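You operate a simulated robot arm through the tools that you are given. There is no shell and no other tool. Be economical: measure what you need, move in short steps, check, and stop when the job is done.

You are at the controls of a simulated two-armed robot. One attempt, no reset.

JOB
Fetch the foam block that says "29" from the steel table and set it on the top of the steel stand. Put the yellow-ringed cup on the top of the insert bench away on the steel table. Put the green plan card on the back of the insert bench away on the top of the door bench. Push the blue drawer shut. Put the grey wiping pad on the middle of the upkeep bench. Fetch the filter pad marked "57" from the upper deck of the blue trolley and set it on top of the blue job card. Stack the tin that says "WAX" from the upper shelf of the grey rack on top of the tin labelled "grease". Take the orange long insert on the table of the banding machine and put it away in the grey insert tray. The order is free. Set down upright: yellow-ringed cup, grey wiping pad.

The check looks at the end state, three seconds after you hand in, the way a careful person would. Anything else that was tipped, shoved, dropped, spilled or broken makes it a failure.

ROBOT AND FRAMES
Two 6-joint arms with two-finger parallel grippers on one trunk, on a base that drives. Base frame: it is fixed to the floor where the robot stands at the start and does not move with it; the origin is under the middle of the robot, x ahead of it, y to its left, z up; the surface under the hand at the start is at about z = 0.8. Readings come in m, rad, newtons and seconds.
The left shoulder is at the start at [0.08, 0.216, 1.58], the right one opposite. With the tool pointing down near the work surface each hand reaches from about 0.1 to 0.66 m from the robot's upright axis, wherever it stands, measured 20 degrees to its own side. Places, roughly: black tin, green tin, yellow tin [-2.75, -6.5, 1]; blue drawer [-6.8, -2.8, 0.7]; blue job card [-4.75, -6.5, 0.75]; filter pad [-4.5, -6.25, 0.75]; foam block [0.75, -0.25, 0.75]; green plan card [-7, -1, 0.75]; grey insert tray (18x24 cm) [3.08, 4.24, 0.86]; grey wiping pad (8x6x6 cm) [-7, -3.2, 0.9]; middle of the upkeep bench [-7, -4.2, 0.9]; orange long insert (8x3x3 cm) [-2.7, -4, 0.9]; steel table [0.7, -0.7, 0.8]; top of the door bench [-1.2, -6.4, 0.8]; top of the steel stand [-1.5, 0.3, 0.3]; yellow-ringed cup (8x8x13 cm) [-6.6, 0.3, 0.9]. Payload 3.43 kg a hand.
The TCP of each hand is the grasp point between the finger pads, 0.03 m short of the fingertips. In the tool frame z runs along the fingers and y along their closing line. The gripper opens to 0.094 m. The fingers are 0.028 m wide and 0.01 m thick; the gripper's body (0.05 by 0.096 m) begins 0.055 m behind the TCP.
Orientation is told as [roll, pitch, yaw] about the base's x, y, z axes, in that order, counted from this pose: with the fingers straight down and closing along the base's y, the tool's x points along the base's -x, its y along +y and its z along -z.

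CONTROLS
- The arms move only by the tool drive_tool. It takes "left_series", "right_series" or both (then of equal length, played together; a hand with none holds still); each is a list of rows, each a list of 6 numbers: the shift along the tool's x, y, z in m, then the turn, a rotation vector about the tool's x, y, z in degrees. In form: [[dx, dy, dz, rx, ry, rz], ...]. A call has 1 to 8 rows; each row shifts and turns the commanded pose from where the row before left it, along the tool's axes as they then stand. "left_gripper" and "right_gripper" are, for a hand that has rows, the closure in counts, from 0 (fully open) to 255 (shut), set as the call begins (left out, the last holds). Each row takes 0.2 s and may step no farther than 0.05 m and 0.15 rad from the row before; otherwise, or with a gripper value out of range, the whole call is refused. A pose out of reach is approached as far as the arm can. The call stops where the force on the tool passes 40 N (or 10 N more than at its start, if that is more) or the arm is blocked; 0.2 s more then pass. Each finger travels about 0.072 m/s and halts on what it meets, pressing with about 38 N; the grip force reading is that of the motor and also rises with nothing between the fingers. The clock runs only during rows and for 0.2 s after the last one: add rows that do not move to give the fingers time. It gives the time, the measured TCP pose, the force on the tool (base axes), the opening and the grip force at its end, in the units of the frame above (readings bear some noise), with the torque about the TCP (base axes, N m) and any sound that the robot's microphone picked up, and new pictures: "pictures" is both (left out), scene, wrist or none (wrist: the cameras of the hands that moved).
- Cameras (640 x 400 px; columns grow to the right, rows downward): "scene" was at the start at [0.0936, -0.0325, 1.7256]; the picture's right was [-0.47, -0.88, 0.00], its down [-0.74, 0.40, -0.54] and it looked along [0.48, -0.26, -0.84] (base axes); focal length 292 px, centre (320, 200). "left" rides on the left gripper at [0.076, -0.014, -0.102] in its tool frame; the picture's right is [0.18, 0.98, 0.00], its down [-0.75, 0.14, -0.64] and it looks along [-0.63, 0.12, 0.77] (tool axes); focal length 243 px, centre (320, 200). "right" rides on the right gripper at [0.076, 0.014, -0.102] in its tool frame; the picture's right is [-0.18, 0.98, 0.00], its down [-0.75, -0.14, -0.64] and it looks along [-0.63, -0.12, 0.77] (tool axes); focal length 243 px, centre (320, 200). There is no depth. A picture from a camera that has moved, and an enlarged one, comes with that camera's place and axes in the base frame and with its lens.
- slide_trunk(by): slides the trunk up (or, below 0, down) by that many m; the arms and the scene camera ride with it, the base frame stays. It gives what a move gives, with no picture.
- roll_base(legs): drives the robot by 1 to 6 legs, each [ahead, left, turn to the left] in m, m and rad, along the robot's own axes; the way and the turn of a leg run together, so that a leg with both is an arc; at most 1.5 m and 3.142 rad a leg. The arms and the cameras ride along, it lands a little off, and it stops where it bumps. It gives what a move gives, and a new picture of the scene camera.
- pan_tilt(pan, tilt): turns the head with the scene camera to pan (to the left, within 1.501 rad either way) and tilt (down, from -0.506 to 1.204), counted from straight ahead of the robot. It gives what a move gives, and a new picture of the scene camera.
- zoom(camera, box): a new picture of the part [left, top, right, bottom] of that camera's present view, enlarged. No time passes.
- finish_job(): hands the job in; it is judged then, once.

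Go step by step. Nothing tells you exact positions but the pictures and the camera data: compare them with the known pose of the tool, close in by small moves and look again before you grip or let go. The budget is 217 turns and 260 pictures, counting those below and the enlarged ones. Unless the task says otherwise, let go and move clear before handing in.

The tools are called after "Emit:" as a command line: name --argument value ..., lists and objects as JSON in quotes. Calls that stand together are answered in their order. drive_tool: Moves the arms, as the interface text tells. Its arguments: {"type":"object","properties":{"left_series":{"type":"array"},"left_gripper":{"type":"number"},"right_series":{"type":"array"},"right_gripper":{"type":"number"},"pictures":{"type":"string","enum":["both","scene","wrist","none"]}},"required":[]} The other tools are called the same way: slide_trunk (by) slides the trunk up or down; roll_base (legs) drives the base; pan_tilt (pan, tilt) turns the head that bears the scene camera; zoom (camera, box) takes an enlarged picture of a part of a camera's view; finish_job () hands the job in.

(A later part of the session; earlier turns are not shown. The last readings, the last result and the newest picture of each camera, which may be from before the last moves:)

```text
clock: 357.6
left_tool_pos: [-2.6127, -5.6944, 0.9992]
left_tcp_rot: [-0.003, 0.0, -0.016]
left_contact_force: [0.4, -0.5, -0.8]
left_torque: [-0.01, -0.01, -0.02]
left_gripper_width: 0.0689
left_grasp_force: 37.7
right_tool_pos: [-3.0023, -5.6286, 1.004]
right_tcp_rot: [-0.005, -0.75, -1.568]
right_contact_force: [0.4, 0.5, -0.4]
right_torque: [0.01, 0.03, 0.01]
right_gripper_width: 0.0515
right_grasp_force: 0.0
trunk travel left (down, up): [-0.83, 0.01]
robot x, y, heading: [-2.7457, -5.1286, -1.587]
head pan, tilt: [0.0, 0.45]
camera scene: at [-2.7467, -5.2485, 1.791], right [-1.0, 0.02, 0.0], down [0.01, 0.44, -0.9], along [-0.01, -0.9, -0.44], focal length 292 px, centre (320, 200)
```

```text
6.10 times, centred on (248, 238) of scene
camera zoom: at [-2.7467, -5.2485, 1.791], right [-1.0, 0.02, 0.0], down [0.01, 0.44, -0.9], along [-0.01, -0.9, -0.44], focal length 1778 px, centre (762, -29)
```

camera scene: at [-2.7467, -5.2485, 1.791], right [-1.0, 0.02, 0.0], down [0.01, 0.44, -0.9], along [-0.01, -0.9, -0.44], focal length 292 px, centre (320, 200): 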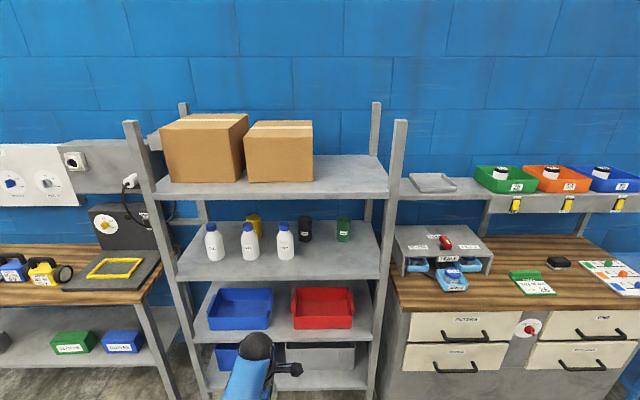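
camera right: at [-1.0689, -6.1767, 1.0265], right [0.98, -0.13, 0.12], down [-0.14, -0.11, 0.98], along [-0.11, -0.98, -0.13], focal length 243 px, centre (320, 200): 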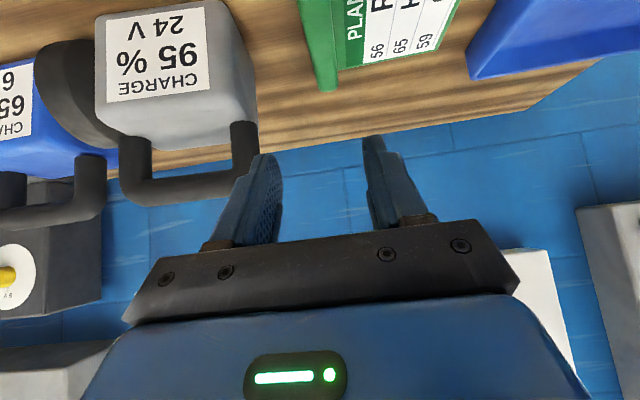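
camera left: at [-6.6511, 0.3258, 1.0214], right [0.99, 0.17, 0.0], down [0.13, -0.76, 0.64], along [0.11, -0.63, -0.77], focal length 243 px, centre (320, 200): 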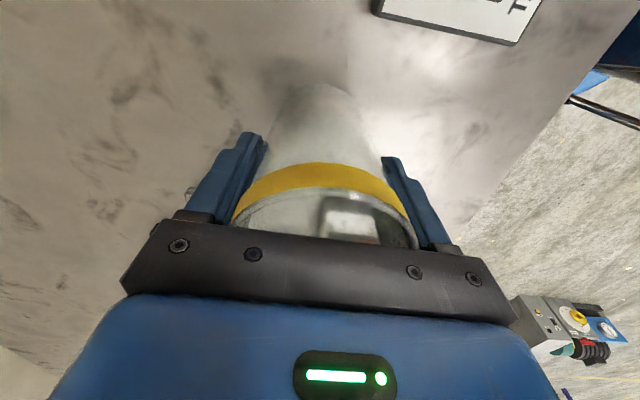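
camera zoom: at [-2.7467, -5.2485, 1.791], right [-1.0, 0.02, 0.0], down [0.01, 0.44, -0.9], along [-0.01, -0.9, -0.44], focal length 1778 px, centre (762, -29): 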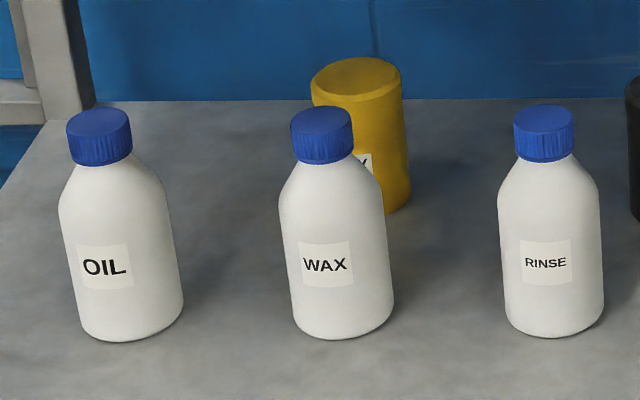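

The tins: black = GREASE, green = CLEANER, so yellow (half hidden behind a bottle) should be WAX. I lower the trunk to measure the shelf heights by a level view; left and right hands are in free space in front.

Emit:
slide_trunk --by -0.4

Emit:
pan_tilt --pan 0.2 --tilt 0.2

Emit:
zoom --camera "scene" --box '[200, 140, 460, 302]'

```text
clock: 361.5
left_tool_pos: [-2.6126, -5.694, 0.6003]
left_tcp_rot: [-0.002, 0.0, -0.018]
left_contact_force: [-0.2, 0.3, -0.8]
left_torque: [0.03, 0.0, 0.03]
left_gripper_width: 0.0688
left_grasp_force: 38.4
right_tool_pos: [-3.0016, -5.6289, 0.6034]
right_tcp_rot: [-0.004, -0.753, -1.568]
right_contact_force: [0.3, -0.1, 0.0]
right_torque: [-0.01, -0.01, 0.0]
right_gripper_width: 0.0514
right_grasp_force: 0.3
trunk travel left (down, up): [-0.43, 0.41]
robot x, y, heading: [-2.7512, -5.1258, -1.581]
head pan, tilt: [0.0, 0.45]
```

```text
clock: 362.2
left_tool_pos: [-2.6132, -5.6946, 0.5993]
left_tcp_rot: [-0.001, 0.001, -0.018]
left_contact_force: [0.5, -0.1, -1.0]
left_torque: [-0.01, 0.01, 0.01]
left_gripper_width: 0.0691
left_grasp_force: 37.5
right_tool_pos: [-3.0006, -5.6287, 0.6023]
right_tcp_rot: [-0.004, -0.749, -1.565]
right_contact_force: [0.7, 0.0, 0.2]
right_torque: [-0.02, 0.01, -0.02]
right_gripper_width: 0.0513
right_grasp_force: 0.1
trunk travel left (down, up): [-0.43, 0.41]
robot x, y, heading: [-2.747, -5.1257, -1.587]
head pan, tilt: [0.201, 0.201]
camera scene: at [-2.7272, -5.2481, 1.4142], right [-0.98, -0.18, 0.0], down [-0.04, 0.2, -0.98], along [0.18, -0.96, -0.2], focal length 292 px, centre (320, 200)
```

scene: 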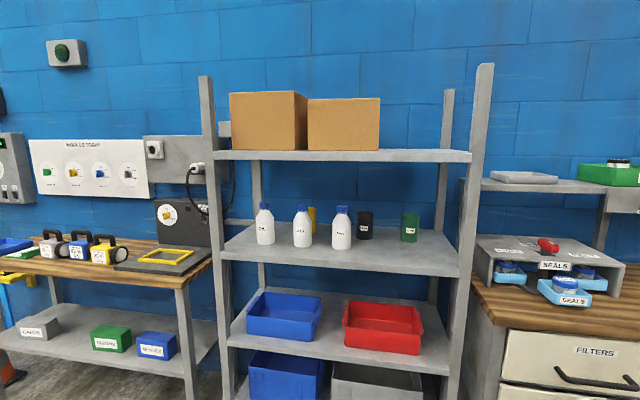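

```text
2.46 times, centred on (330, 221) of scene
camera zoom: at [-2.7272, -5.2481, 1.4142], right [-0.98, -0.18, 0.0], down [-0.04, 0.2, -0.98], along [0.18, -0.96, -0.2], focal length 718 px, centre (295, 148)
```

zoom: 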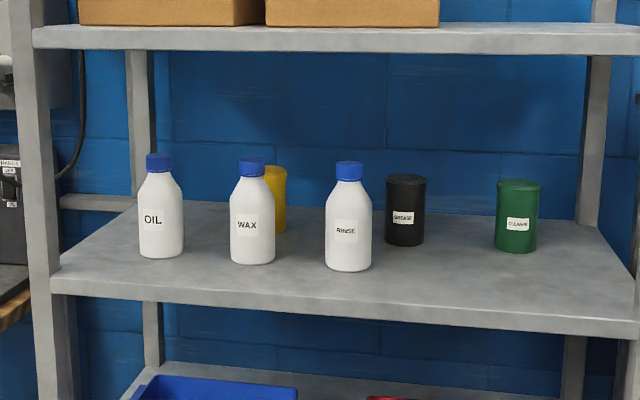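

Shelf z ≈ 1.01, next shelf's underside ≈ 1.35; bottles (0.16 m tall) stand at y ≈ -6.30, the yellow tin behind one at [-2.45, -6.46], GREASE at [-2.69, -6.44]. I tuck the cup away to the side and bring the right hand up with a near-level tool.

Emit:
drive_tool --left_series '[[-0.031, 0.0385, 0, 0, 0, 0], [-0.031, 0.0385, 0, 0, 0, 0], [-0.031, 0.0385, 0, 0, 0, 0], [-0.031, 0.0385, 0, 0, 0, 0], [-0.031, 0.0385, 0, 0, 0, 0], [-0.031, 0.0385, 0, 0, 0, 0], [-0.031, 0.0385, 0, 0, 0, 0], [-0.031, 0.0385, 0, 0, 0, 0]]' --right_series '[[-0.034, 0, -0.0365, 0, 0, 0], [-0.034, 0, -0.0365, 0, 0, 0], [-0.034, 0, -0.0365, 0, 0, 0], [-0.034, 0, -0.0365, 0, 0, 0], [-0.034, 0, -0.0365, 0, 0, 0], [0, 0, 0, 0, -8.5, 0], [0, 0, 0, 0, -8.5, 0], [0, 0, 0, 0, -8.5, 0]]' --right_gripper 0 --pictures "none"

Emit:
slide_trunk --by 0.25

```text
clock: 364.0
left_tool_pos: [-2.3599, -5.3988, 0.6009]
left_tcp_rot: [-0.011, -0.008, -0.038]
left_contact_force: [0.0, -0.6, -1.0]
left_torque: [-0.02, 0.0, 0.04]
left_gripper_width: 0.0692
left_grasp_force: 38.1
right_tool_pos: [-3.0006, -5.6283, 0.8524]
right_tcp_rot: [-0.011, -1.201, -1.558]
right_contact_force: [0.5, 0.2, -0.4]
right_torque: [0.03, -0.01, 0.03]
right_gripper_width: 0.0944
right_grasp_force: 0.0
trunk travel left (down, up): [-0.43, 0.41]
robot x, y, heading: [-2.7452, -5.1273, -1.589]
head pan, tilt: [0.201, 0.201]
```

```text
clock: 366.6
left_tool_pos: [-2.3544, -5.3971, 0.8527]
left_tcp_rot: [-0.012, -0.012, -0.018]
left_contact_force: [-0.3, -0.4, -1.3]
left_torque: [0.01, 0.01, 0.0]
left_gripper_width: 0.0692
left_grasp_force: 38.0
right_tool_pos: [-3.0016, -5.6289, 1.1034]
right_tcp_rot: [-0.011, -1.198, -1.561]
right_contact_force: [0.4, -0.3, -0.7]
right_torque: [0.06, 0.03, 0.01]
right_gripper_width: 0.0943
right_grasp_force: 0.0
trunk travel left (down, up): [-0.68, 0.16]
robot x, y, heading: [-2.7456, -5.1283, -1.584]
head pan, tilt: [0.201, 0.201]
```

I drive up to the rack with the level hand entering over the free front part of the shelf.

Emit:
roll_base --legs '[[0, 0.215, 0.013], [0.57, 0, 0]]'

Emit:
drive_tool --right_series '[[0, 0, 0, 0, 0, 0]]'

```text
clock: 371.2
left_tool_pos: [-2.1298, -5.9672, 0.8522]
left_tcp_rot: [-0.015, -0.012, -0.001]
left_contact_force: [0.3, 0.2, -0.4]
left_torque: [0.01, 0.03, -0.03]
left_gripper_width: 0.0694
left_grasp_force: 38.6
right_tool_pos: [-2.7733, -6.2109, 1.1032]
right_tcp_rot: [-0.011, -1.196, -1.545]
right_contact_force: [0.3, 0.1, 0.1]
right_torque: [-0.05, 0.0, -0.01]
right_gripper_width: 0.0941
right_grasp_force: 0.0
trunk travel left (down, up): [-0.68, 0.16]
robot x, y, heading: [-2.5277, -5.7043, -1.572]
head pan, tilt: [0.201, 0.201]
camera scene: at [-2.5051, -5.8241, 1.6644], right [-0.98, -0.2, 0.0], down [-0.04, 0.19, -0.98], along [0.2, -0.96, -0.2], focal length 292 px, centre (320, 200)
```

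scene: 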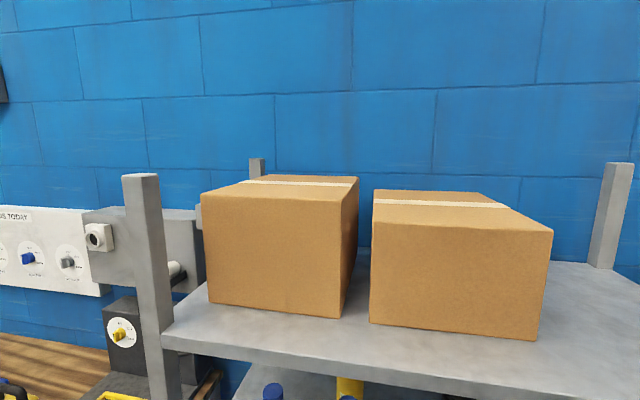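

```text
clock: 371.6
left_tool_pos: [-2.1308, -5.9691, 0.8532]
left_tcp_rot: [-0.016, -0.012, -0.001]
left_contact_force: [-0.3, -0.3, -0.9]
left_torque: [0.02, -0.02, 0.0]
left_gripper_width: 0.0692
left_grasp_force: 38.0
right_tool_pos: [-2.7732, -6.2105, 1.1033]
right_tcp_rot: [-0.012, -1.197, -1.542]
right_contact_force: [0.3, 0.3, 0.2]
right_torque: [-0.01, 0.03, 0.0]
right_gripper_width: 0.094
right_grasp_force: 0.1
trunk travel left (down, up): [-0.68, 0.16]
robot x, y, heading: [-2.5267, -5.7015, -1.565]
head pan, tilt: [0.201, 0.201]
camera scene: at [-2.5051, -5.8252, 1.6644], right [-0.98, -0.2, 0.0], down [-0.04, 0.2, -0.98], along [0.2, -0.96, -0.2], focal length 292 px, centre (320, 200)
camera right: at [-2.7606, -6.0883, 1.0693], right [0.98, -0.05, 0.17], down [-0.14, 0.32, 0.94], along [-0.1, -0.95, 0.31], focal length 243 px, centre (320, 200)
```

scene: 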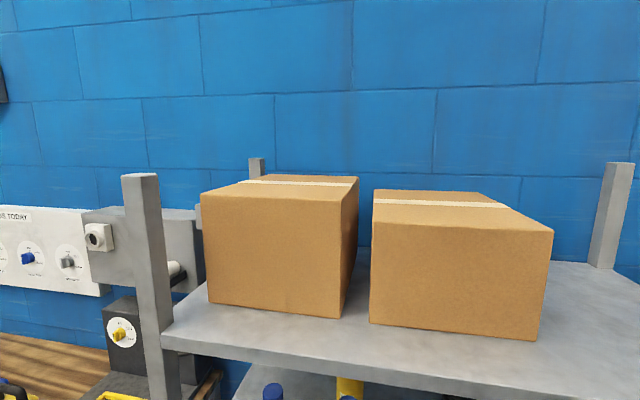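
right: 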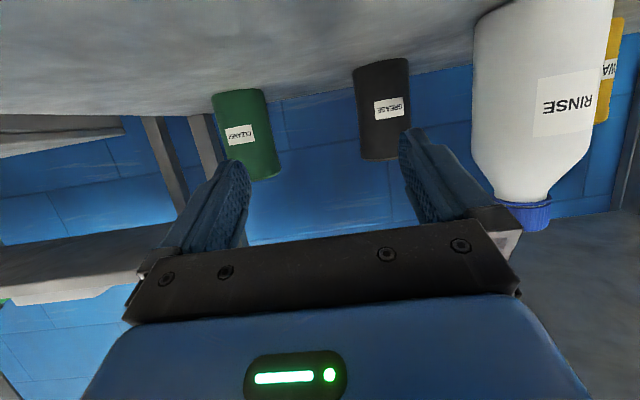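

"WA…" is visible on the yellow tin: confirmed. The WAX bottle blocks it, so I will lift that bottle aside and return it afterwards. I move the hand in front of the WAX bottle.

Emit:
drive_tool --right_series '[[0.0146, 0, -0.0372, 0, 0, 0], [0.0146, 0, -0.0372, 0, 0, 0], [0, 0.05, 0, 0, 0, 0], [0, 0.05, 0, 0, 0, 0], [0, 0.05, 0, 0, 0, 0], [0, 0.05, 0, 0, 0, 0], [0, 0.05, 0, 0, 0, 0], [0, 0.05, 0, 0, 0, 0]]' --pictures "wrist"

```text
clock: 373.4
left_tool_pos: [-2.1274, -5.9705, 0.8516]
left_tcp_rot: [-0.016, -0.012, 0.0]
left_contact_force: [-0.5, -0.6, -0.1]
left_torque: [-0.03, -0.01, -0.04]
left_gripper_width: 0.069
left_grasp_force: 37.6
right_tool_pos: [-2.4767, -6.1501, 1.0752]
right_tcp_rot: [-0.012, -1.197, -1.544]
right_contact_force: [-0.5, -0.4, 0.0]
right_torque: [-0.03, -0.01, 0.0]
right_gripper_width: 0.0936
right_grasp_force: 0.0
right hand out of reach, approached as far as the arm can: row 1, 2
trunk travel left (down, up): [-0.68, 0.16]
robot x, y, heading: [-2.5254, -5.6998, -1.57]
head pan, tilt: [0.201, 0.201]
camera right: at [-2.464, -6.0268, 1.0421], right [0.98, -0.05, 0.17], down [-0.14, 0.32, 0.94], along [-0.1, -0.95, 0.31], focal length 243 px, centre (320, 200)
```

right: 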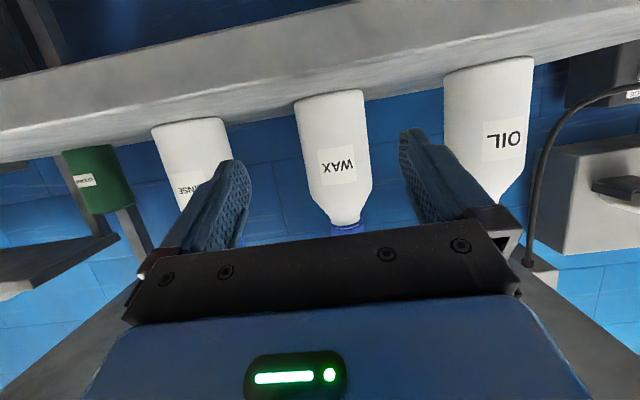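

Emit:
drive_tool --right_series '[[-0.0186, 0.004, -0.0073, 0, 0, 0], [-0.0128, 0, 0.0326, 0, 0, 0], [-0.0128, 0, 0.0326, 0, 0, 0], [-0.0128, 0, 0.0326, 0, 0, 0]]' --pictures "wrist"

```text
clock: 374.4
left_tool_pos: [-2.1303, -5.9701, 0.8516]
left_tcp_rot: [-0.014, -0.013, -0.002]
left_contact_force: [-0.4, -0.6, -1.1]
left_torque: [-0.01, -0.01, 0.03]
left_gripper_width: 0.069
left_grasp_force: 37.8
right_tool_pos: [-2.4736, -6.2571, 1.0959]
right_tcp_rot: [-0.012, -1.195, -1.542]
right_contact_force: [0.7, -0.5, -0.6]
right_torque: [0.0, 0.03, -0.01]
right_gripper_width: 0.0938
right_grasp_force: 0.0
trunk travel left (down, up): [-0.68, 0.16]
robot x, y, heading: [-2.5229, -5.7087, -1.573]
head pan, tilt: [0.201, 0.201]
camera right: at [-2.4616, -6.1361, 1.0629], right [0.98, -0.05, 0.17], down [-0.14, 0.32, 0.94], along [-0.1, -0.95, 0.31], focal length 243 px, centre (320, 200)
```

right: 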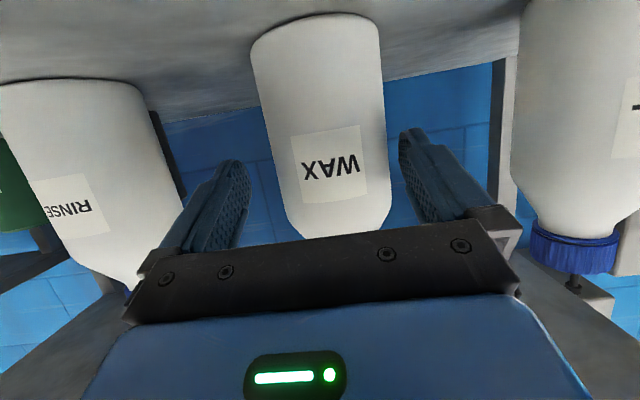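

Emit:
drive_tool --right_series '[[-0.0128, 0.004, 0.0326, 0, 0, 0], [0, 0, 0, 0, 0, 0]]' --pictures "wrist"

```text
clock: 375.0
left_tool_pos: [-2.1303, -5.9706, 0.8513]
left_tcp_rot: [-0.015, -0.012, -0.003]
left_contact_force: [-0.4, 0.3, -0.4]
left_torque: [-0.01, 0.03, 0.02]
left_gripper_width: 0.0693
left_grasp_force: 38.2
right_tool_pos: [-2.4682, -6.2935, 1.0954]
right_tcp_rot: [-0.01, -1.195, -1.544]
right_contact_force: [0.2, -0.5, 0.5]
right_torque: [0.01, -0.01, -0.02]
right_gripper_width: 0.0941
right_grasp_force: 0.1
trunk travel left (down, up): [-0.68, 0.16]
robot x, y, heading: [-2.5249, -5.7065, -1.569]
head pan, tilt: [0.201, 0.201]
camera right: at [-2.4563, -6.1709, 1.0619], right [0.98, -0.05, 0.17], down [-0.14, 0.32, 0.94], along [-0.1, -0.95, 0.31], focal length 243 px, centre (320, 200)
```

right: 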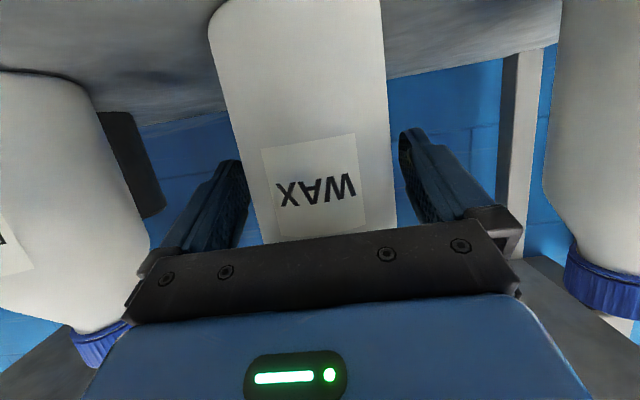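

Centred. I close on the bottle and lift it a little.

Emit:
drive_tool --right_series '[[0, 0, 0, 0, 0, 0], [0, 0, 0, 0, 0, 0], [0, 0, 0, 0, 0, 0], [0, 0, 0, 0, 0, 0], [-0.0047, 0, -0.0018, 0, 0, 0], [-0.0093, 0, -0.0036, 0, 0, 0], [-0.0093, 0, -0.0036, 0, 0, 0]]' --right_gripper 255 --pictures "wrist"

```text
clock: 376.6
left_tool_pos: [-2.1302, -5.9715, 0.8524]
left_tcp_rot: [-0.013, -0.013, -0.001]
left_contact_force: [0.4, 0.1, -0.2]
left_torque: [0.0, 0.02, 0.0]
left_gripper_width: 0.0693
left_grasp_force: 38.0
right_tool_pos: [-2.4683, -6.2928, 1.1205]
right_tcp_rot: [-0.015, -1.193, -1.539]
right_contact_force: [-0.7, -0.7, -3.8]
right_torque: [0.0, -0.01, 0.02]
right_gripper_width: 0.0733
right_grasp_force: 37.7
trunk travel left (down, up): [-0.68, 0.16]
robot x, y, heading: [-2.5287, -5.7038, -1.572]
head pan, tilt: [0.201, 0.201]
camera right: at [-2.4565, -6.1698, 1.0867], right [0.98, -0.05, 0.17], down [-0.14, 0.32, 0.94], along [-0.1, -0.95, 0.31], focal length 243 px, centre (320, 200)
```

right: 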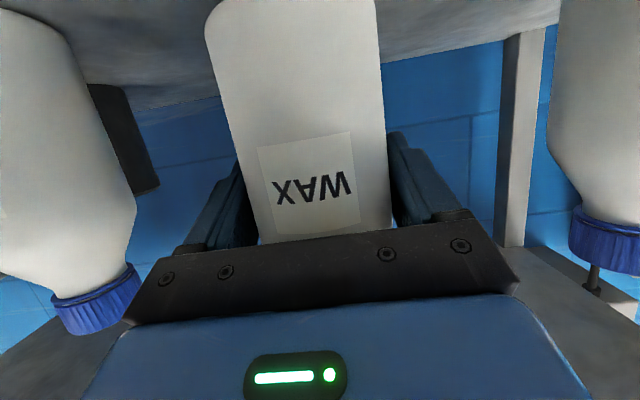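

Bottle held (73 mm). I draw it out to the front and carry it west past RINSE.

Emit:
drive_tool --right_series '[[0.0155, 0, -0.0396, 0, 0, 0], [0.0155, 0, -0.0396, 0, 0, 0], [0.0155, 0, -0.0396, 0, 0, 0], [0, -0.045, 0, 0, 0, 0], [0, -0.045, 0, 0, 0, 0], [0, -0.045, 0, 0, 0, 0], [0, -0.045, 0, 0, 0, 0], [0, -0.045, 0, 0, 0, 0]]' --pictures "wrist"

```text
clock: 378.4
left_tool_pos: [-2.1312, -5.9701, 0.8523]
left_tcp_rot: [-0.015, -0.013, -0.001]
left_contact_force: [-0.4, -0.5, -0.3]
left_torque: [-0.01, -0.02, -0.02]
left_gripper_width: 0.069
left_grasp_force: 37.4
right_tool_pos: [-2.69, -6.1848, 1.1089]
right_tcp_rot: [-0.009, -1.199, -1.547]
right_contact_force: [-0.3, 0.6, -3.7]
right_torque: [-0.02, -0.03, 0.02]
right_gripper_width: 0.0733
right_grasp_force: 38.4
right hand out of reach, approached as far as the arm can: row 7, 8
trunk travel left (down, up): [-0.68, 0.16]
robot x, y, heading: [-2.5301, -5.7055, -1.573]
head pan, tilt: [0.201, 0.201]
camera right: at [-2.6783, -6.0619, 1.0757], right [0.98, -0.05, 0.17], down [-0.14, 0.32, 0.94], along [-0.1, -0.95, 0.31], focal length 243 px, centre (320, 200)
```

right: 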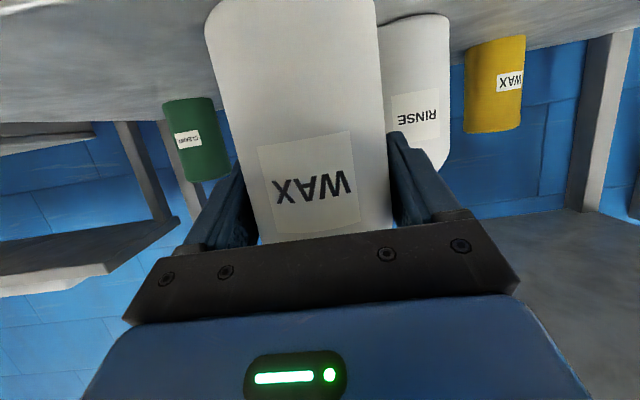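

WAX tin now in clear view. I continue west, slightly forward and up.

Emit:
drive_tool --right_series '[[-0.0186, 0, -0.0073, 0, 0, 0], [-0.0055, -0.04, 0.014, 0, 0, 0], [-0.0055, -0.04, 0.014, 0, 0, 0], [-0.0055, -0.04, 0.014, 0, 0, 0], [-0.0055, -0.04, 0.014, 0, 0, 0], [0, 0, 0, 0, 0, 0]]' --pictures "wrist"

```text
clock: 379.8
left_tool_pos: [-2.1297, -5.9702, 0.8529]
left_tcp_rot: [-0.015, -0.013, -0.001]
left_contact_force: [0.2, 0.2, 0.2]
left_torque: [-0.01, -0.01, 0.02]
left_gripper_width: 0.0691
left_grasp_force: 37.5
right_tool_pos: [-2.8448, -6.2562, 1.1219]
right_tcp_rot: [-0.011, -1.198, -1.546]
right_contact_force: [0.0, 0.1, -4.4]
right_torque: [0.0, -0.01, 0.0]
right_gripper_width: 0.0732
right_grasp_force: 38.0
right hand out of reach, approached as far as the arm can: row 1
trunk travel left (down, up): [-0.68, 0.16]
robot x, y, heading: [-2.5248, -5.7025, -1.568]
head pan, tilt: [0.201, 0.201]
camera right: at [-2.8341, -6.134, 1.0881], right [0.98, -0.05, 0.17], down [-0.14, 0.32, 0.94], along [-0.1, -0.95, 0.31], focal length 243 px, centre (320, 200)
```

right: 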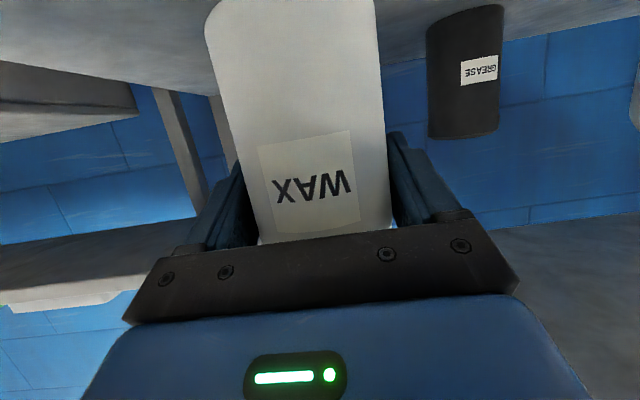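

Emit:
drive_tool --right_series '[[0.0112, 0, 0.0044, 0, 0, 0], [0.0074, 0, 0.0029, 0, 0, 0], [0.0028, 0, 0.0011, 0, 0, 0], [0.0019, 0, 0.0007, 0, 0, 0], [0, 0, 0, 0, 0, 0]]' --pictures "none"

```text
clock: 381.0
left_tool_pos: [-2.13, -5.9691, 0.8536]
left_tcp_rot: [-0.014, -0.013, -0.001]
left_contact_force: [0.5, 0.0, -0.6]
left_torque: [-0.02, 0.01, 0.02]
left_gripper_width: 0.0689
left_grasp_force: 37.9
right_tool_pos: [-2.8469, -6.2562, 1.0968]
right_tcp_rot: [-0.009, -1.194, -1.545]
right_contact_force: [-0.1, 0.3, -2.7]
right_torque: [-0.05, 0.01, 0.0]
right_gripper_width: 0.0732
right_grasp_force: 38.3
trunk travel left (down, up): [-0.68, 0.16]
robot x, y, heading: [-2.5264, -5.7031, -1.572]
head pan, tilt: [0.201, 0.201]
```

Emit:
drive_tool --right_series '[[0.0014, 0, 0.0005, 0, 0, 0], [0.0014, 0, 0.0005, 0, 0, 0], [0, 0, 0, 0, 0, 0]]' --pictures "none"

```text
clock: 381.8
left_tool_pos: [-2.1291, -5.9695, 0.8532]
left_tcp_rot: [-0.016, -0.013, 0.0]
left_contact_force: [-0.3, 0.0, -0.3]
left_torque: [0.0, 0.03, 0.02]
left_gripper_width: 0.0689
left_grasp_force: 37.9
right_tool_pos: [-2.8464, -6.2567, 1.0966]
right_tcp_rot: [-0.016, -1.206, -1.54]
right_contact_force: [-1.4, -5.9, 17.0]
right_torque: [0.05, -0.26, -0.04]
right_gripper_width: 0.0734
right_grasp_force: 38.0
trunk travel left (down, up): [-0.68, 0.16]
robot x, y, heading: [-2.5254, -5.7036, -1.569]
head pan, tilt: [0.201, 0.201]
```

Contact. I open and draw back.

Emit:
drive_tool --right_series '[[-0.001, 0, 0, 0, 0, 0], [0, 0, 0, 0, 0, 0], [0, 0, 0, 0, 0, 0], [0.0146, 0, -0.0372, 0, 0, 0], [0.0146, 0, -0.0372, 0, 0, 0], [0.0146, 0, -0.0372, 0, 0, 0]]' --right_gripper 0 --pictures "wrist"

```text
clock: 383.2
left_tool_pos: [-2.1292, -5.9695, 0.8528]
left_tcp_rot: [-0.017, -0.012, 0.001]
left_contact_force: [0.6, 0.2, -0.7]
left_torque: [0.01, -0.02, -0.01]
left_gripper_width: 0.0691
left_grasp_force: 38.2
right_tool_pos: [-2.8514, -6.1375, 1.0917]
right_tcp_rot: [-0.013, -1.196, -1.543]
right_contact_force: [0.2, 0.1, -0.2]
right_torque: [0.01, -0.01, 0.01]
right_gripper_width: 0.0943
right_grasp_force: 0.1
right hand out of reach, approached as far as the arm can: row 6
trunk travel left (down, up): [-0.68, 0.16]
robot x, y, heading: [-2.5227, -5.7036, -1.566]
head pan, tilt: [0.201, 0.201]
camera right: at [-2.8389, -6.0148, 1.0578], right [0.98, -0.05, 0.17], down [-0.14, 0.32, 0.94], along [-0.1, -0.95, 0.31], focal length 243 px, centre (320, 200)
```

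right: 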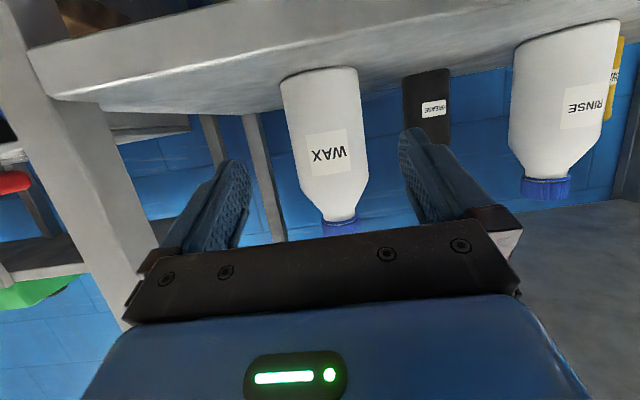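

The bottle stands. Now to the WAX tin: I move east in front of the gap.

Emit:
drive_tool --right_series '[[0, 0.05, 0, 0, 0, 0], [0, 0.05, 0, 0, 0, 0], [0, 0.05, 0, 0, 0, 0], [0, 0.05, 0, 0, 0, 0], [0, 0.05, 0, 0, 0, 0], [0, 0.05, 0, 0, 0, 0], [0, 0.05, 0, 0, 0, 0], [0, 0.045, 0, 0, 0, 0]]' --pictures "wrist"

```text
clock: 385.0
left_tool_pos: [-2.129, -5.9705, 0.8521]
left_tcp_rot: [-0.015, -0.01, -0.002]
left_contact_force: [1.3, -0.4, -1.3]
left_torque: [0.0, -0.02, 0.01]
left_gripper_width: 0.0691
left_grasp_force: 38.3
right_tool_pos: [-2.4578, -6.1475, 1.0723]
right_tcp_rot: [-0.013, -1.194, -1.541]
right_contact_force: [-0.5, 0.1, -0.7]
right_torque: [0.0, 0.02, -0.01]
right_gripper_width: 0.0939
right_grasp_force: 0.1
right hand out of reach, approached as far as the arm can: row 1, 2
trunk travel left (down, up): [-0.68, 0.16]
robot x, y, heading: [-2.5229, -5.704, -1.57]
head pan, tilt: [0.201, 0.201]
camera right: at [-2.4463, -6.0252, 1.0392], right [0.98, -0.05, 0.17], down [-0.14, 0.32, 0.94], along [-0.1, -0.95, 0.31], focal length 243 px, centre (320, 200)
```

right: 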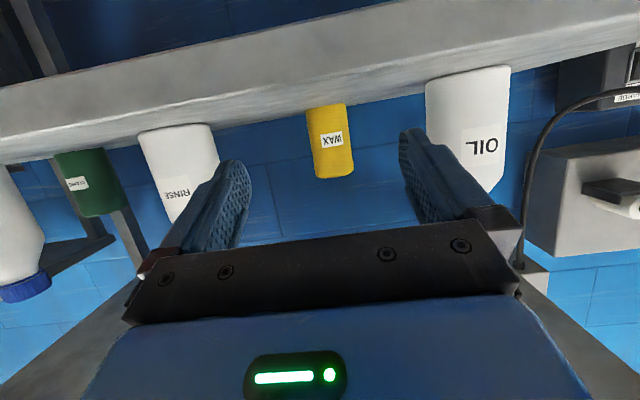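

Emit:
drive_tool --right_series '[[-0.0186, -0.006, -0.0073, 0, 0, 0], [-0.0164, 0, 0.0419, 0, 0, 0], [-0.0164, 0, 0.0419, 0, 0, 0], [-0.0164, 0, 0.0419, 0, 0, 0], [-0.0164, 0, 0.0419, 0, 0, 0], [-0.0164, 0, 0.0419, 0, 0, 0]]' --pictures "wrist"

```text
clock: 386.4
left_tool_pos: [-2.1288, -5.9712, 0.8517]
left_tcp_rot: [-0.013, -0.012, -0.002]
left_contact_force: [-0.5, 1.1, -0.1]
left_torque: [-0.01, 0.01, 0.0]
left_gripper_width: 0.0692
left_grasp_force: 38.1
right_tool_pos: [-2.464, -6.3755, 1.0891]
right_tcp_rot: [-0.013, -1.194, -1.542]
right_contact_force: [0.1, -0.8, -0.8]
right_torque: [0.01, 0.0, 0.0]
right_gripper_width: 0.0942
right_grasp_force: 0.0
trunk travel left (down, up): [-0.68, 0.16]
robot x, y, heading: [-2.5282, -5.7051, -1.574]
head pan, tilt: [0.201, 0.201]
camera right: at [-2.4524, -6.2534, 1.0555], right [0.98, -0.05, 0.17], down [-0.14, 0.32, 0.94], along [-0.1, -0.95, 0.31], focal length 243 px, centre (320, 200)
```

right: 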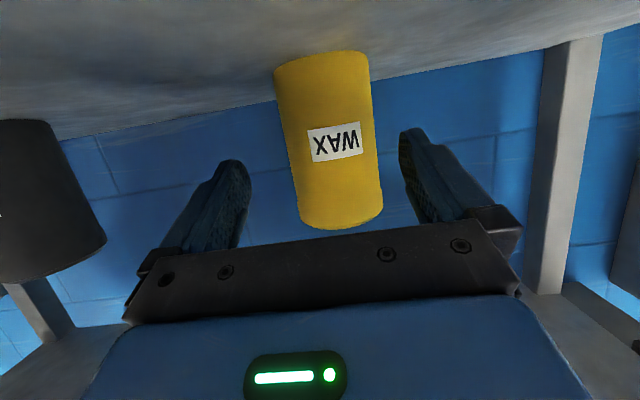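

Emit:
drive_tool --right_series '[[-0.0137, 0.005, 0.0349, 0, 0, 0], [-0.0137, 0, 0.0349, 0, 0, 0], [0, 0, 0, 0, 0, 0]]' --pictures "wrist"

```text
clock: 387.2
left_tool_pos: [-2.1299, -5.9688, 0.8536]
left_tcp_rot: [-0.016, -0.013, -0.002]
left_contact_force: [-0.1, -0.3, 0.5]
left_torque: [0.01, 0.01, -0.02]
left_gripper_width: 0.0691
left_grasp_force: 37.6
right_tool_pos: [-2.4601, -6.4512, 1.0911]
right_tcp_rot: [-0.007, -1.196, -1.547]
right_contact_force: [0.0, -0.2, -0.7]
right_torque: [0.03, 0.01, 0.0]
right_gripper_width: 0.0941
right_grasp_force: 0.1
trunk travel left (down, up): [-0.68, 0.16]
robot x, y, heading: [-2.5273, -5.7013, -1.573]
head pan, tilt: [0.201, 0.201]
camera right: at [-2.4473, -6.327, 1.0574], right [0.98, -0.05, 0.17], down [-0.14, 0.32, 0.94], along [-0.1, -0.95, 0.31], focal length 243 px, centre (320, 200)
```

right: 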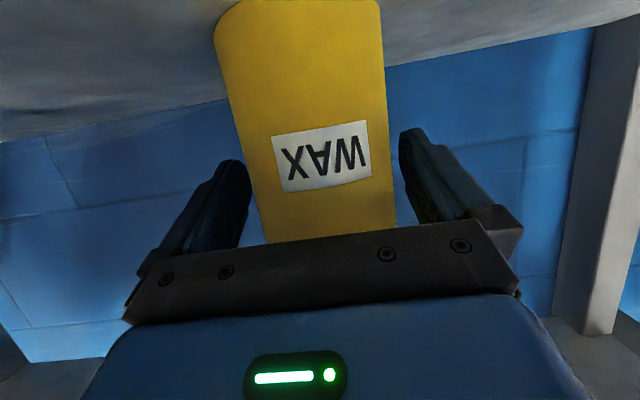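

Emit:
drive_tool --right_series '[[0, 0, 0, 0, 0, 0], [0, 0, 0, 0, 0, 0], [0, 0, 0, 0, 0, 0], [0, 0, 0, 0, 0, 0], [-0.0047, 0, -0.0018, 0, 0, 0], [-0.0093, 0, -0.0036, 0, 0, 0], [-0.0093, 0, -0.0036, 0, 0, 0]]' --right_gripper 255 --pictures "wrist"

```text
clock: 388.8
left_tool_pos: [-2.1306, -5.9691, 0.8525]
left_tcp_rot: [-0.014, -0.014, -0.001]
left_contact_force: [0.0, -0.4, -0.2]
left_torque: [-0.04, 0.01, 0.03]
left_gripper_width: 0.0691
left_grasp_force: 37.8
right_tool_pos: [-2.4573, -6.4501, 1.1147]
right_tcp_rot: [-0.014, -1.195, -1.542]
right_contact_force: [-0.1, 0.2, -3.9]
right_torque: [-0.01, 0.0, 0.02]
right_gripper_width: 0.0708
right_grasp_force: 38.2
trunk travel left (down, up): [-0.68, 0.16]
robot x, y, heading: [-2.5259, -5.7047, -1.563]
head pan, tilt: [0.201, 0.201]
camera right: at [-2.4458, -6.3276, 1.0818], right [0.98, -0.05, 0.17], down [-0.14, 0.32, 0.94], along [-0.1, -0.95, 0.31], focal length 243 px, centre (320, 200)
```

right: 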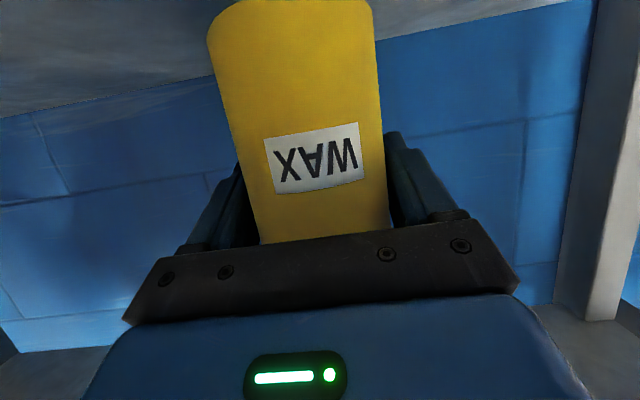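

Tin held (71 mm). I draw it out and move west in front of GREASE.

Emit:
drive_tool --right_series '[[0.0168, 0, -0.0428, 0, 0, 0], [0.0168, 0, -0.0428, 0, 0, 0], [0.0168, 0, -0.0428, 0, 0, 0], [0.0168, 0, -0.0428, 0, 0, 0], [0.0168, 0, -0.0428, 0, 0, 0], [0.0146, 0, -0.0372, 0, 0, 0]]' --pictures "none"

Emit:
drive_tool --right_series '[[0, -0.05, 0, 0, 0, 0], [0, -0.05, 0, 0, 0, 0], [0, -0.05, 0, 0, 0, 0], [0, -0.05, 0, 0, 0, 0], [0, -0.04, 0, 0, 0, 0]]' --pictures "wrist"

```text
clock: 390.2
left_tool_pos: [-2.1295, -5.969, 0.8531]
left_tcp_rot: [-0.016, -0.014, -0.003]
left_contact_force: [-1.0, 0.5, -0.2]
left_torque: [-0.01, 0.0, 0.01]
left_gripper_width: 0.0686
left_grasp_force: 37.8
right_tool_pos: [-2.46, -6.1769, 1.1163]
right_tcp_rot: [-0.013, -1.198, -1.546]
right_contact_force: [0.5, -0.1, -3.8]
right_torque: [-0.03, 0.0, -0.04]
right_gripper_width: 0.071
right_grasp_force: 37.8
trunk travel left (down, up): [-0.68, 0.16]
robot x, y, heading: [-2.5284, -5.7033, -1.57]
head pan, tilt: [0.201, 0.201]
```

```text
clock: 391.4
left_tool_pos: [-2.1307, -5.9703, 0.8525]
left_tcp_rot: [-0.014, -0.015, -0.003]
left_contact_force: [-0.5, 1.2, -0.1]
left_torque: [-0.01, 0.0, 0.01]
left_gripper_width: 0.0689
left_grasp_force: 37.6
right_tool_pos: [-2.7025, -6.1893, 1.1122]
right_tcp_rot: [-0.01, -1.197, -1.546]
right_contact_force: [0.0, 0.1, -4.2]
right_torque: [-0.01, -0.01, 0.01]
right_gripper_width: 0.0713
right_grasp_force: 37.8
right hand out of reach, approached as far as the arm can: row 5
trunk travel left (down, up): [-0.68, 0.16]
robot x, y, heading: [-2.5255, -5.7052, -1.566]
head pan, tilt: [0.201, 0.201]
camera right: at [-2.69, -6.0667, 1.0795], right [0.98, -0.05, 0.17], down [-0.14, 0.32, 0.94], along [-0.1, -0.95, 0.31], focal length 243 px, centre (320, 200)
```

right: 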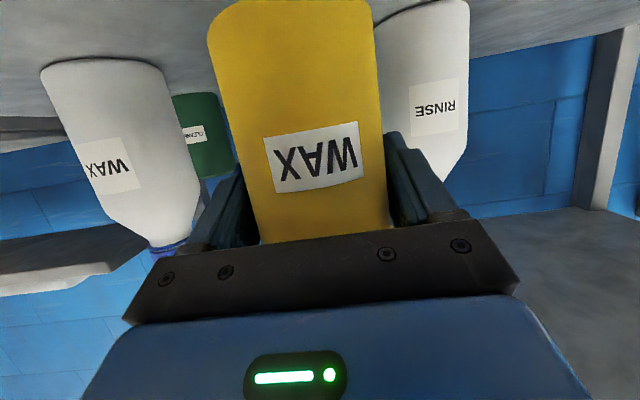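

I raise the trunk to bring the tin above GREASE height, then move partly forward and look.

Emit:
slide_trunk --by 0.115

Emit:
drive_tool --right_series '[[-0.0146, 0.002, 0.0372, 0, 0, 0], [-0.0146, 0, 0.0372, 0, 0, 0], [-0.0146, 0, 0.0372, 0, 0, 0], [0, 0, 0, 0, 0, 0]]' --pictures "wrist"

```text
clock: 392.9
left_tool_pos: [-2.13, -5.97, 0.9687]
left_tcp_rot: [-0.013, -0.011, 0.0]
left_contact_force: [-0.9, 0.2, -0.9]
left_torque: [-0.03, 0.03, 0.01]
left_gripper_width: 0.0692
left_grasp_force: 38.1
right_tool_pos: [-2.7003, -6.1892, 1.2284]
right_tcp_rot: [-0.012, -1.197, -1.545]
right_contact_force: [-0.6, 1.0, -3.7]
right_torque: [0.0, 0.0, 0.0]
right_gripper_width: 0.0709
right_grasp_force: 37.8
trunk travel left (down, up): [-0.795, 0.045]
robot x, y, heading: [-2.5249, -5.7046, -1.573]
head pan, tilt: [0.201, 0.201]
```

```text
clock: 393.9
left_tool_pos: [-2.1308, -5.9694, 0.9678]
left_tcp_rot: [-0.015, -0.014, -0.001]
left_contact_force: [0.4, -0.1, -1.0]
left_torque: [-0.01, 0.01, 0.03]
left_gripper_width: 0.0689
left_grasp_force: 37.9
right_tool_pos: [-2.6955, -6.3088, 1.2274]
right_tcp_rot: [-0.011, -1.197, -1.544]
right_contact_force: [-1.0, -0.1, -3.5]
right_torque: [-0.01, 0.0, 0.02]
right_gripper_width: 0.0711
right_grasp_force: 37.9
trunk travel left (down, up): [-0.795, 0.045]
robot x, y, heading: [-2.5218, -5.7074, -1.571]
head pan, tilt: [0.201, 0.201]
camera right: at [-2.6848, -6.1861, 1.1933], right [0.98, -0.05, 0.17], down [-0.14, 0.32, 0.94], along [-0.1, -0.95, 0.31], focal length 243 px, centre (320, 200)
```

right: 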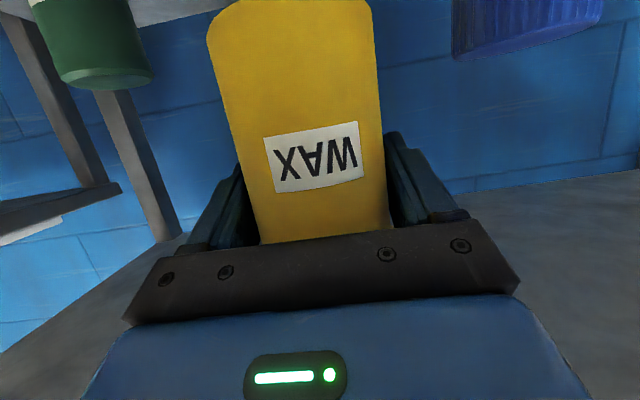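

The tin is above GREASE height. I lower slightly to keep clear of the upper shelf and move over GREASE.

Emit:
drive_tool --right_series '[[0.0158, 0, 0.0062, 0, 0, 0], [-0.014, -0.0035, 0.0357, 0, 0, 0], [-0.014, -0.0035, 0.0357, 0, 0, 0], [-0.014, -0.0035, 0.0357, 0, 0, 0], [0, 0, 0, 0, 0, 0]]' --pictures "wrist"

```text
clock: 395.1
left_tool_pos: [-2.1284, -5.9697, 0.9674]
left_tcp_rot: [-0.016, -0.014, -0.001]
left_contact_force: [-0.5, 0.3, 0.2]
left_torque: [0.01, -0.01, 0.0]
left_gripper_width: 0.069
left_grasp_force: 38.1
right_tool_pos: [-2.7061, -6.4237, 1.2115]
right_tcp_rot: [-0.009, -1.197, -1.544]
right_contact_force: [0.9, -0.4, -3.1]
right_torque: [-0.03, 0.0, -0.03]
right_gripper_width: 0.071
right_grasp_force: 37.3
trunk travel left (down, up): [-0.795, 0.045]
robot x, y, heading: [-2.5249, -5.705, -1.573]
head pan, tilt: [0.201, 0.201]
camera right: at [-2.6936, -6.3016, 1.1774], right [0.98, -0.05, 0.17], down [-0.14, 0.32, 0.94], along [-0.1, -0.95, 0.31], focal length 243 px, centre (320, 200)
```

right: 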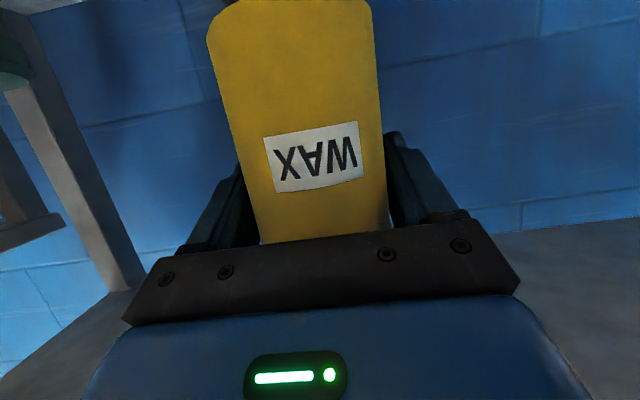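

Emit:
drive_tool --right_series '[[0.0056, 0, 0.0022, 0, 0, 0], [0.0037, 0, 0.0015, 0, 0, 0], [0.0019, 0, 0.0007, 0, 0, 0], [0.0019, 0, 0.0007, 0, 0, 0], [0, 0, 0, 0, 0, 0]]' --pictures "wrist"

```text
clock: 396.2
left_tool_pos: [-2.1302, -5.9675, 0.9681]
left_tcp_rot: [-0.014, -0.013, -0.002]
left_contact_force: [0.3, 1.1, -0.2]
left_torque: [-0.04, 0.0, -0.02]
left_gripper_width: 0.0688
left_grasp_force: 37.7
right_tool_pos: [-2.7063, -6.4229, 1.201]
right_tcp_rot: [-0.011, -1.204, -1.545]
right_contact_force: [-1.4, -4.0, 15.1]
right_torque: [-0.07, -0.08, -0.03]
right_gripper_width: 0.0709
right_grasp_force: 38.6
trunk travel left (down, up): [-0.795, 0.045]
robot x, y, heading: [-2.5254, -5.7048, -1.567]
head pan, tilt: [0.201, 0.201]
camera right: at [-2.693, -6.3015, 1.1668], right [0.98, -0.05, 0.17], down [-0.14, 0.33, 0.93], along [-0.1, -0.94, 0.32], focal length 243 px, centre (320, 200)
```

right: 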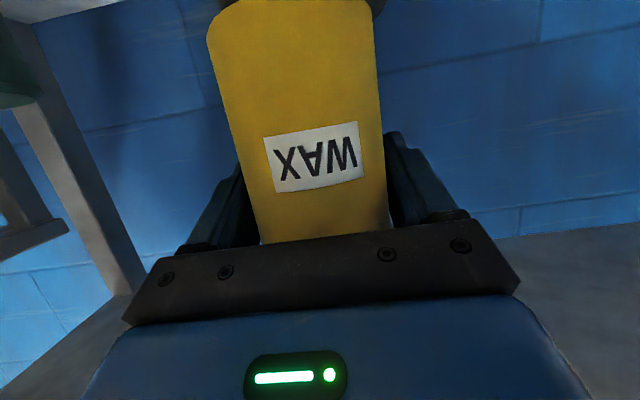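

Emit:
zoom --camera "right" --box '[180, 0, 420, 60]'

```text
2.67 times, centred on (300, 30) of right
camera zoom: at [-2.693, -6.3015, 1.1668], right [0.98, -0.05, 0.17], down [-0.14, 0.33, 0.93], along [-0.1, -0.94, 0.32], focal length 647 px, centre (373, 653)
```

zoom: 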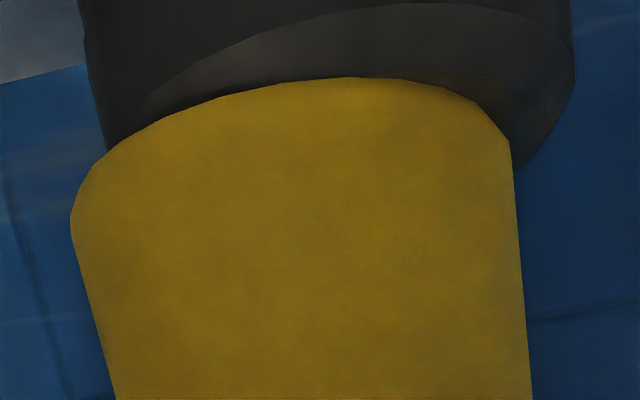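

The zoom shows GREASE about 11 mm further east and 12 mm nearer. I lift a few mm, correct, and set down again.

Emit:
drive_tool --right_series '[[-0.0084, 0, -0.0033, 0, 0, 0], [0.0044, 0.011, -0.0112, 0, 0, 0], [0, 0, 0, 0, 0, 0]]' --pictures "none"

Emit:
zoom --camera "right" --box '[180, 0, 420, 60]'

```text
clock: 397.1
left_tool_pos: [-2.1307, -5.969, 0.9683]
left_tcp_rot: [-0.014, -0.011, -0.002]
left_contact_force: [-0.3, 0.2, -1.0]
left_torque: [-0.01, -0.03, -0.01]
left_gripper_width: 0.0692
left_grasp_force: 37.9
right_tool_pos: [-2.6922, -6.4108, 1.2053]
right_tcp_rot: [-0.012, -1.192, -1.543]
right_contact_force: [-1.4, 0.3, -2.7]
right_torque: [-0.02, 0.0, 0.02]
right_gripper_width: 0.071
right_grasp_force: 37.8
trunk travel left (down, up): [-0.795, 0.045]
robot x, y, heading: [-2.5262, -5.7053, -1.566]
head pan, tilt: [0.201, 0.201]
```

```text
2.67 times, centred on (300, 30) of right
camera zoom: at [-2.6818, -6.2884, 1.1722], right [0.98, -0.05, 0.17], down [-0.14, 0.32, 0.94], along [-0.1, -0.95, 0.31], focal length 647 px, centre (373, 653)
```

zoom: 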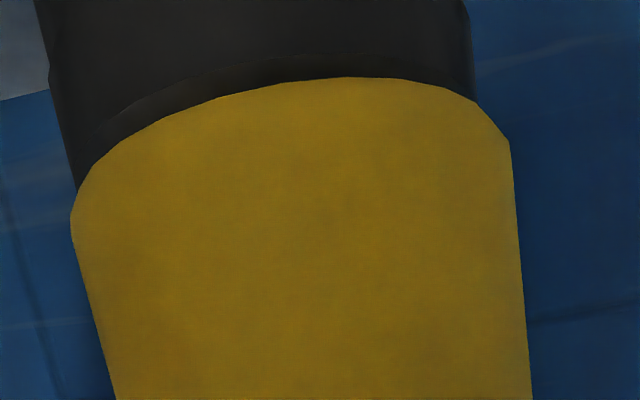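

Now well aligned. I lower to contact.

Emit:
drive_tool --right_series '[[0.0028, 0, 0.0011, 0, 0, 0], [0.0019, 0, 0.0007, 0, 0, 0], [0.0014, 0, 0.0005, 0, 0, 0], [0, 0, 0, 0, 0, 0]]' --pictures "none"

```text
clock: 398.1
left_tool_pos: [-2.1298, -5.9693, 0.9687]
left_tcp_rot: [-0.014, -0.012, -0.001]
left_contact_force: [-1.2, 0.6, -0.2]
left_torque: [-0.04, -0.02, -0.03]
left_gripper_width: 0.069
left_grasp_force: 38.0
right_tool_pos: [-2.6939, -6.4106, 1.201]
right_tcp_rot: [-0.011, -1.199, -1.545]
right_contact_force: [-0.2, -2.1, 6.1]
right_torque: [-0.1, -0.12, -0.06]
right_gripper_width: 0.0708
right_grasp_force: 38.1
trunk travel left (down, up): [-0.795, 0.045]
robot x, y, heading: [-2.5271, -5.703, -1.567]
head pan, tilt: [0.201, 0.201]
```

Light contact. I open and retreat straight back above the bottle tops.

Emit:
drive_tool --right_series '[[0, 0, 0, 0, 0, 0], [0, 0, 0, 0, 0, 0], [0, 0, 0, 0, 0, 0], [0.0128, 0, -0.0326, 0, 0, 0], [0.0128, 0, -0.0326, 0, 0, 0], [0.0128, 0, -0.0326, 0, 0, 0], [0.0128, 0, -0.0326, 0, 0, 0], [0.0128, 0, -0.0326, 0, 0, 0]]' --right_gripper 0 --pictures "wrist"

```text
clock: 399.9
left_tool_pos: [-2.1304, -5.9671, 0.9677]
left_tcp_rot: [-0.017, -0.016, 0.0]
left_contact_force: [-0.6, 0.1, -0.4]
left_torque: [0.01, 0.01, 0.01]
left_gripper_width: 0.0689
left_grasp_force: 38.4
right_tool_pos: [-2.6975, -6.2336, 1.2]
right_tcp_rot: [-0.009, -1.198, -1.545]
right_contact_force: [-0.1, 0.1, 0.0]
right_torque: [-0.03, 0.01, 0.0]
right_gripper_width: 0.0941
right_grasp_force: 0.1
trunk travel left (down, up): [-0.795, 0.045]
robot x, y, heading: [-2.5291, -5.7025, -1.57]
head pan, tilt: [0.201, 0.201]
camera right: at [-2.6861, -6.1118, 1.1669], right [0.98, -0.05, 0.17], down [-0.14, 0.32, 0.94], along [-0.1, -0.95, 0.31], focal length 243 px, centre (320, 200)
```

right: 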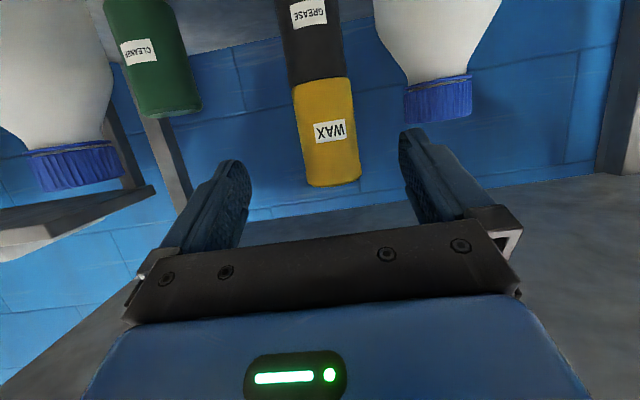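

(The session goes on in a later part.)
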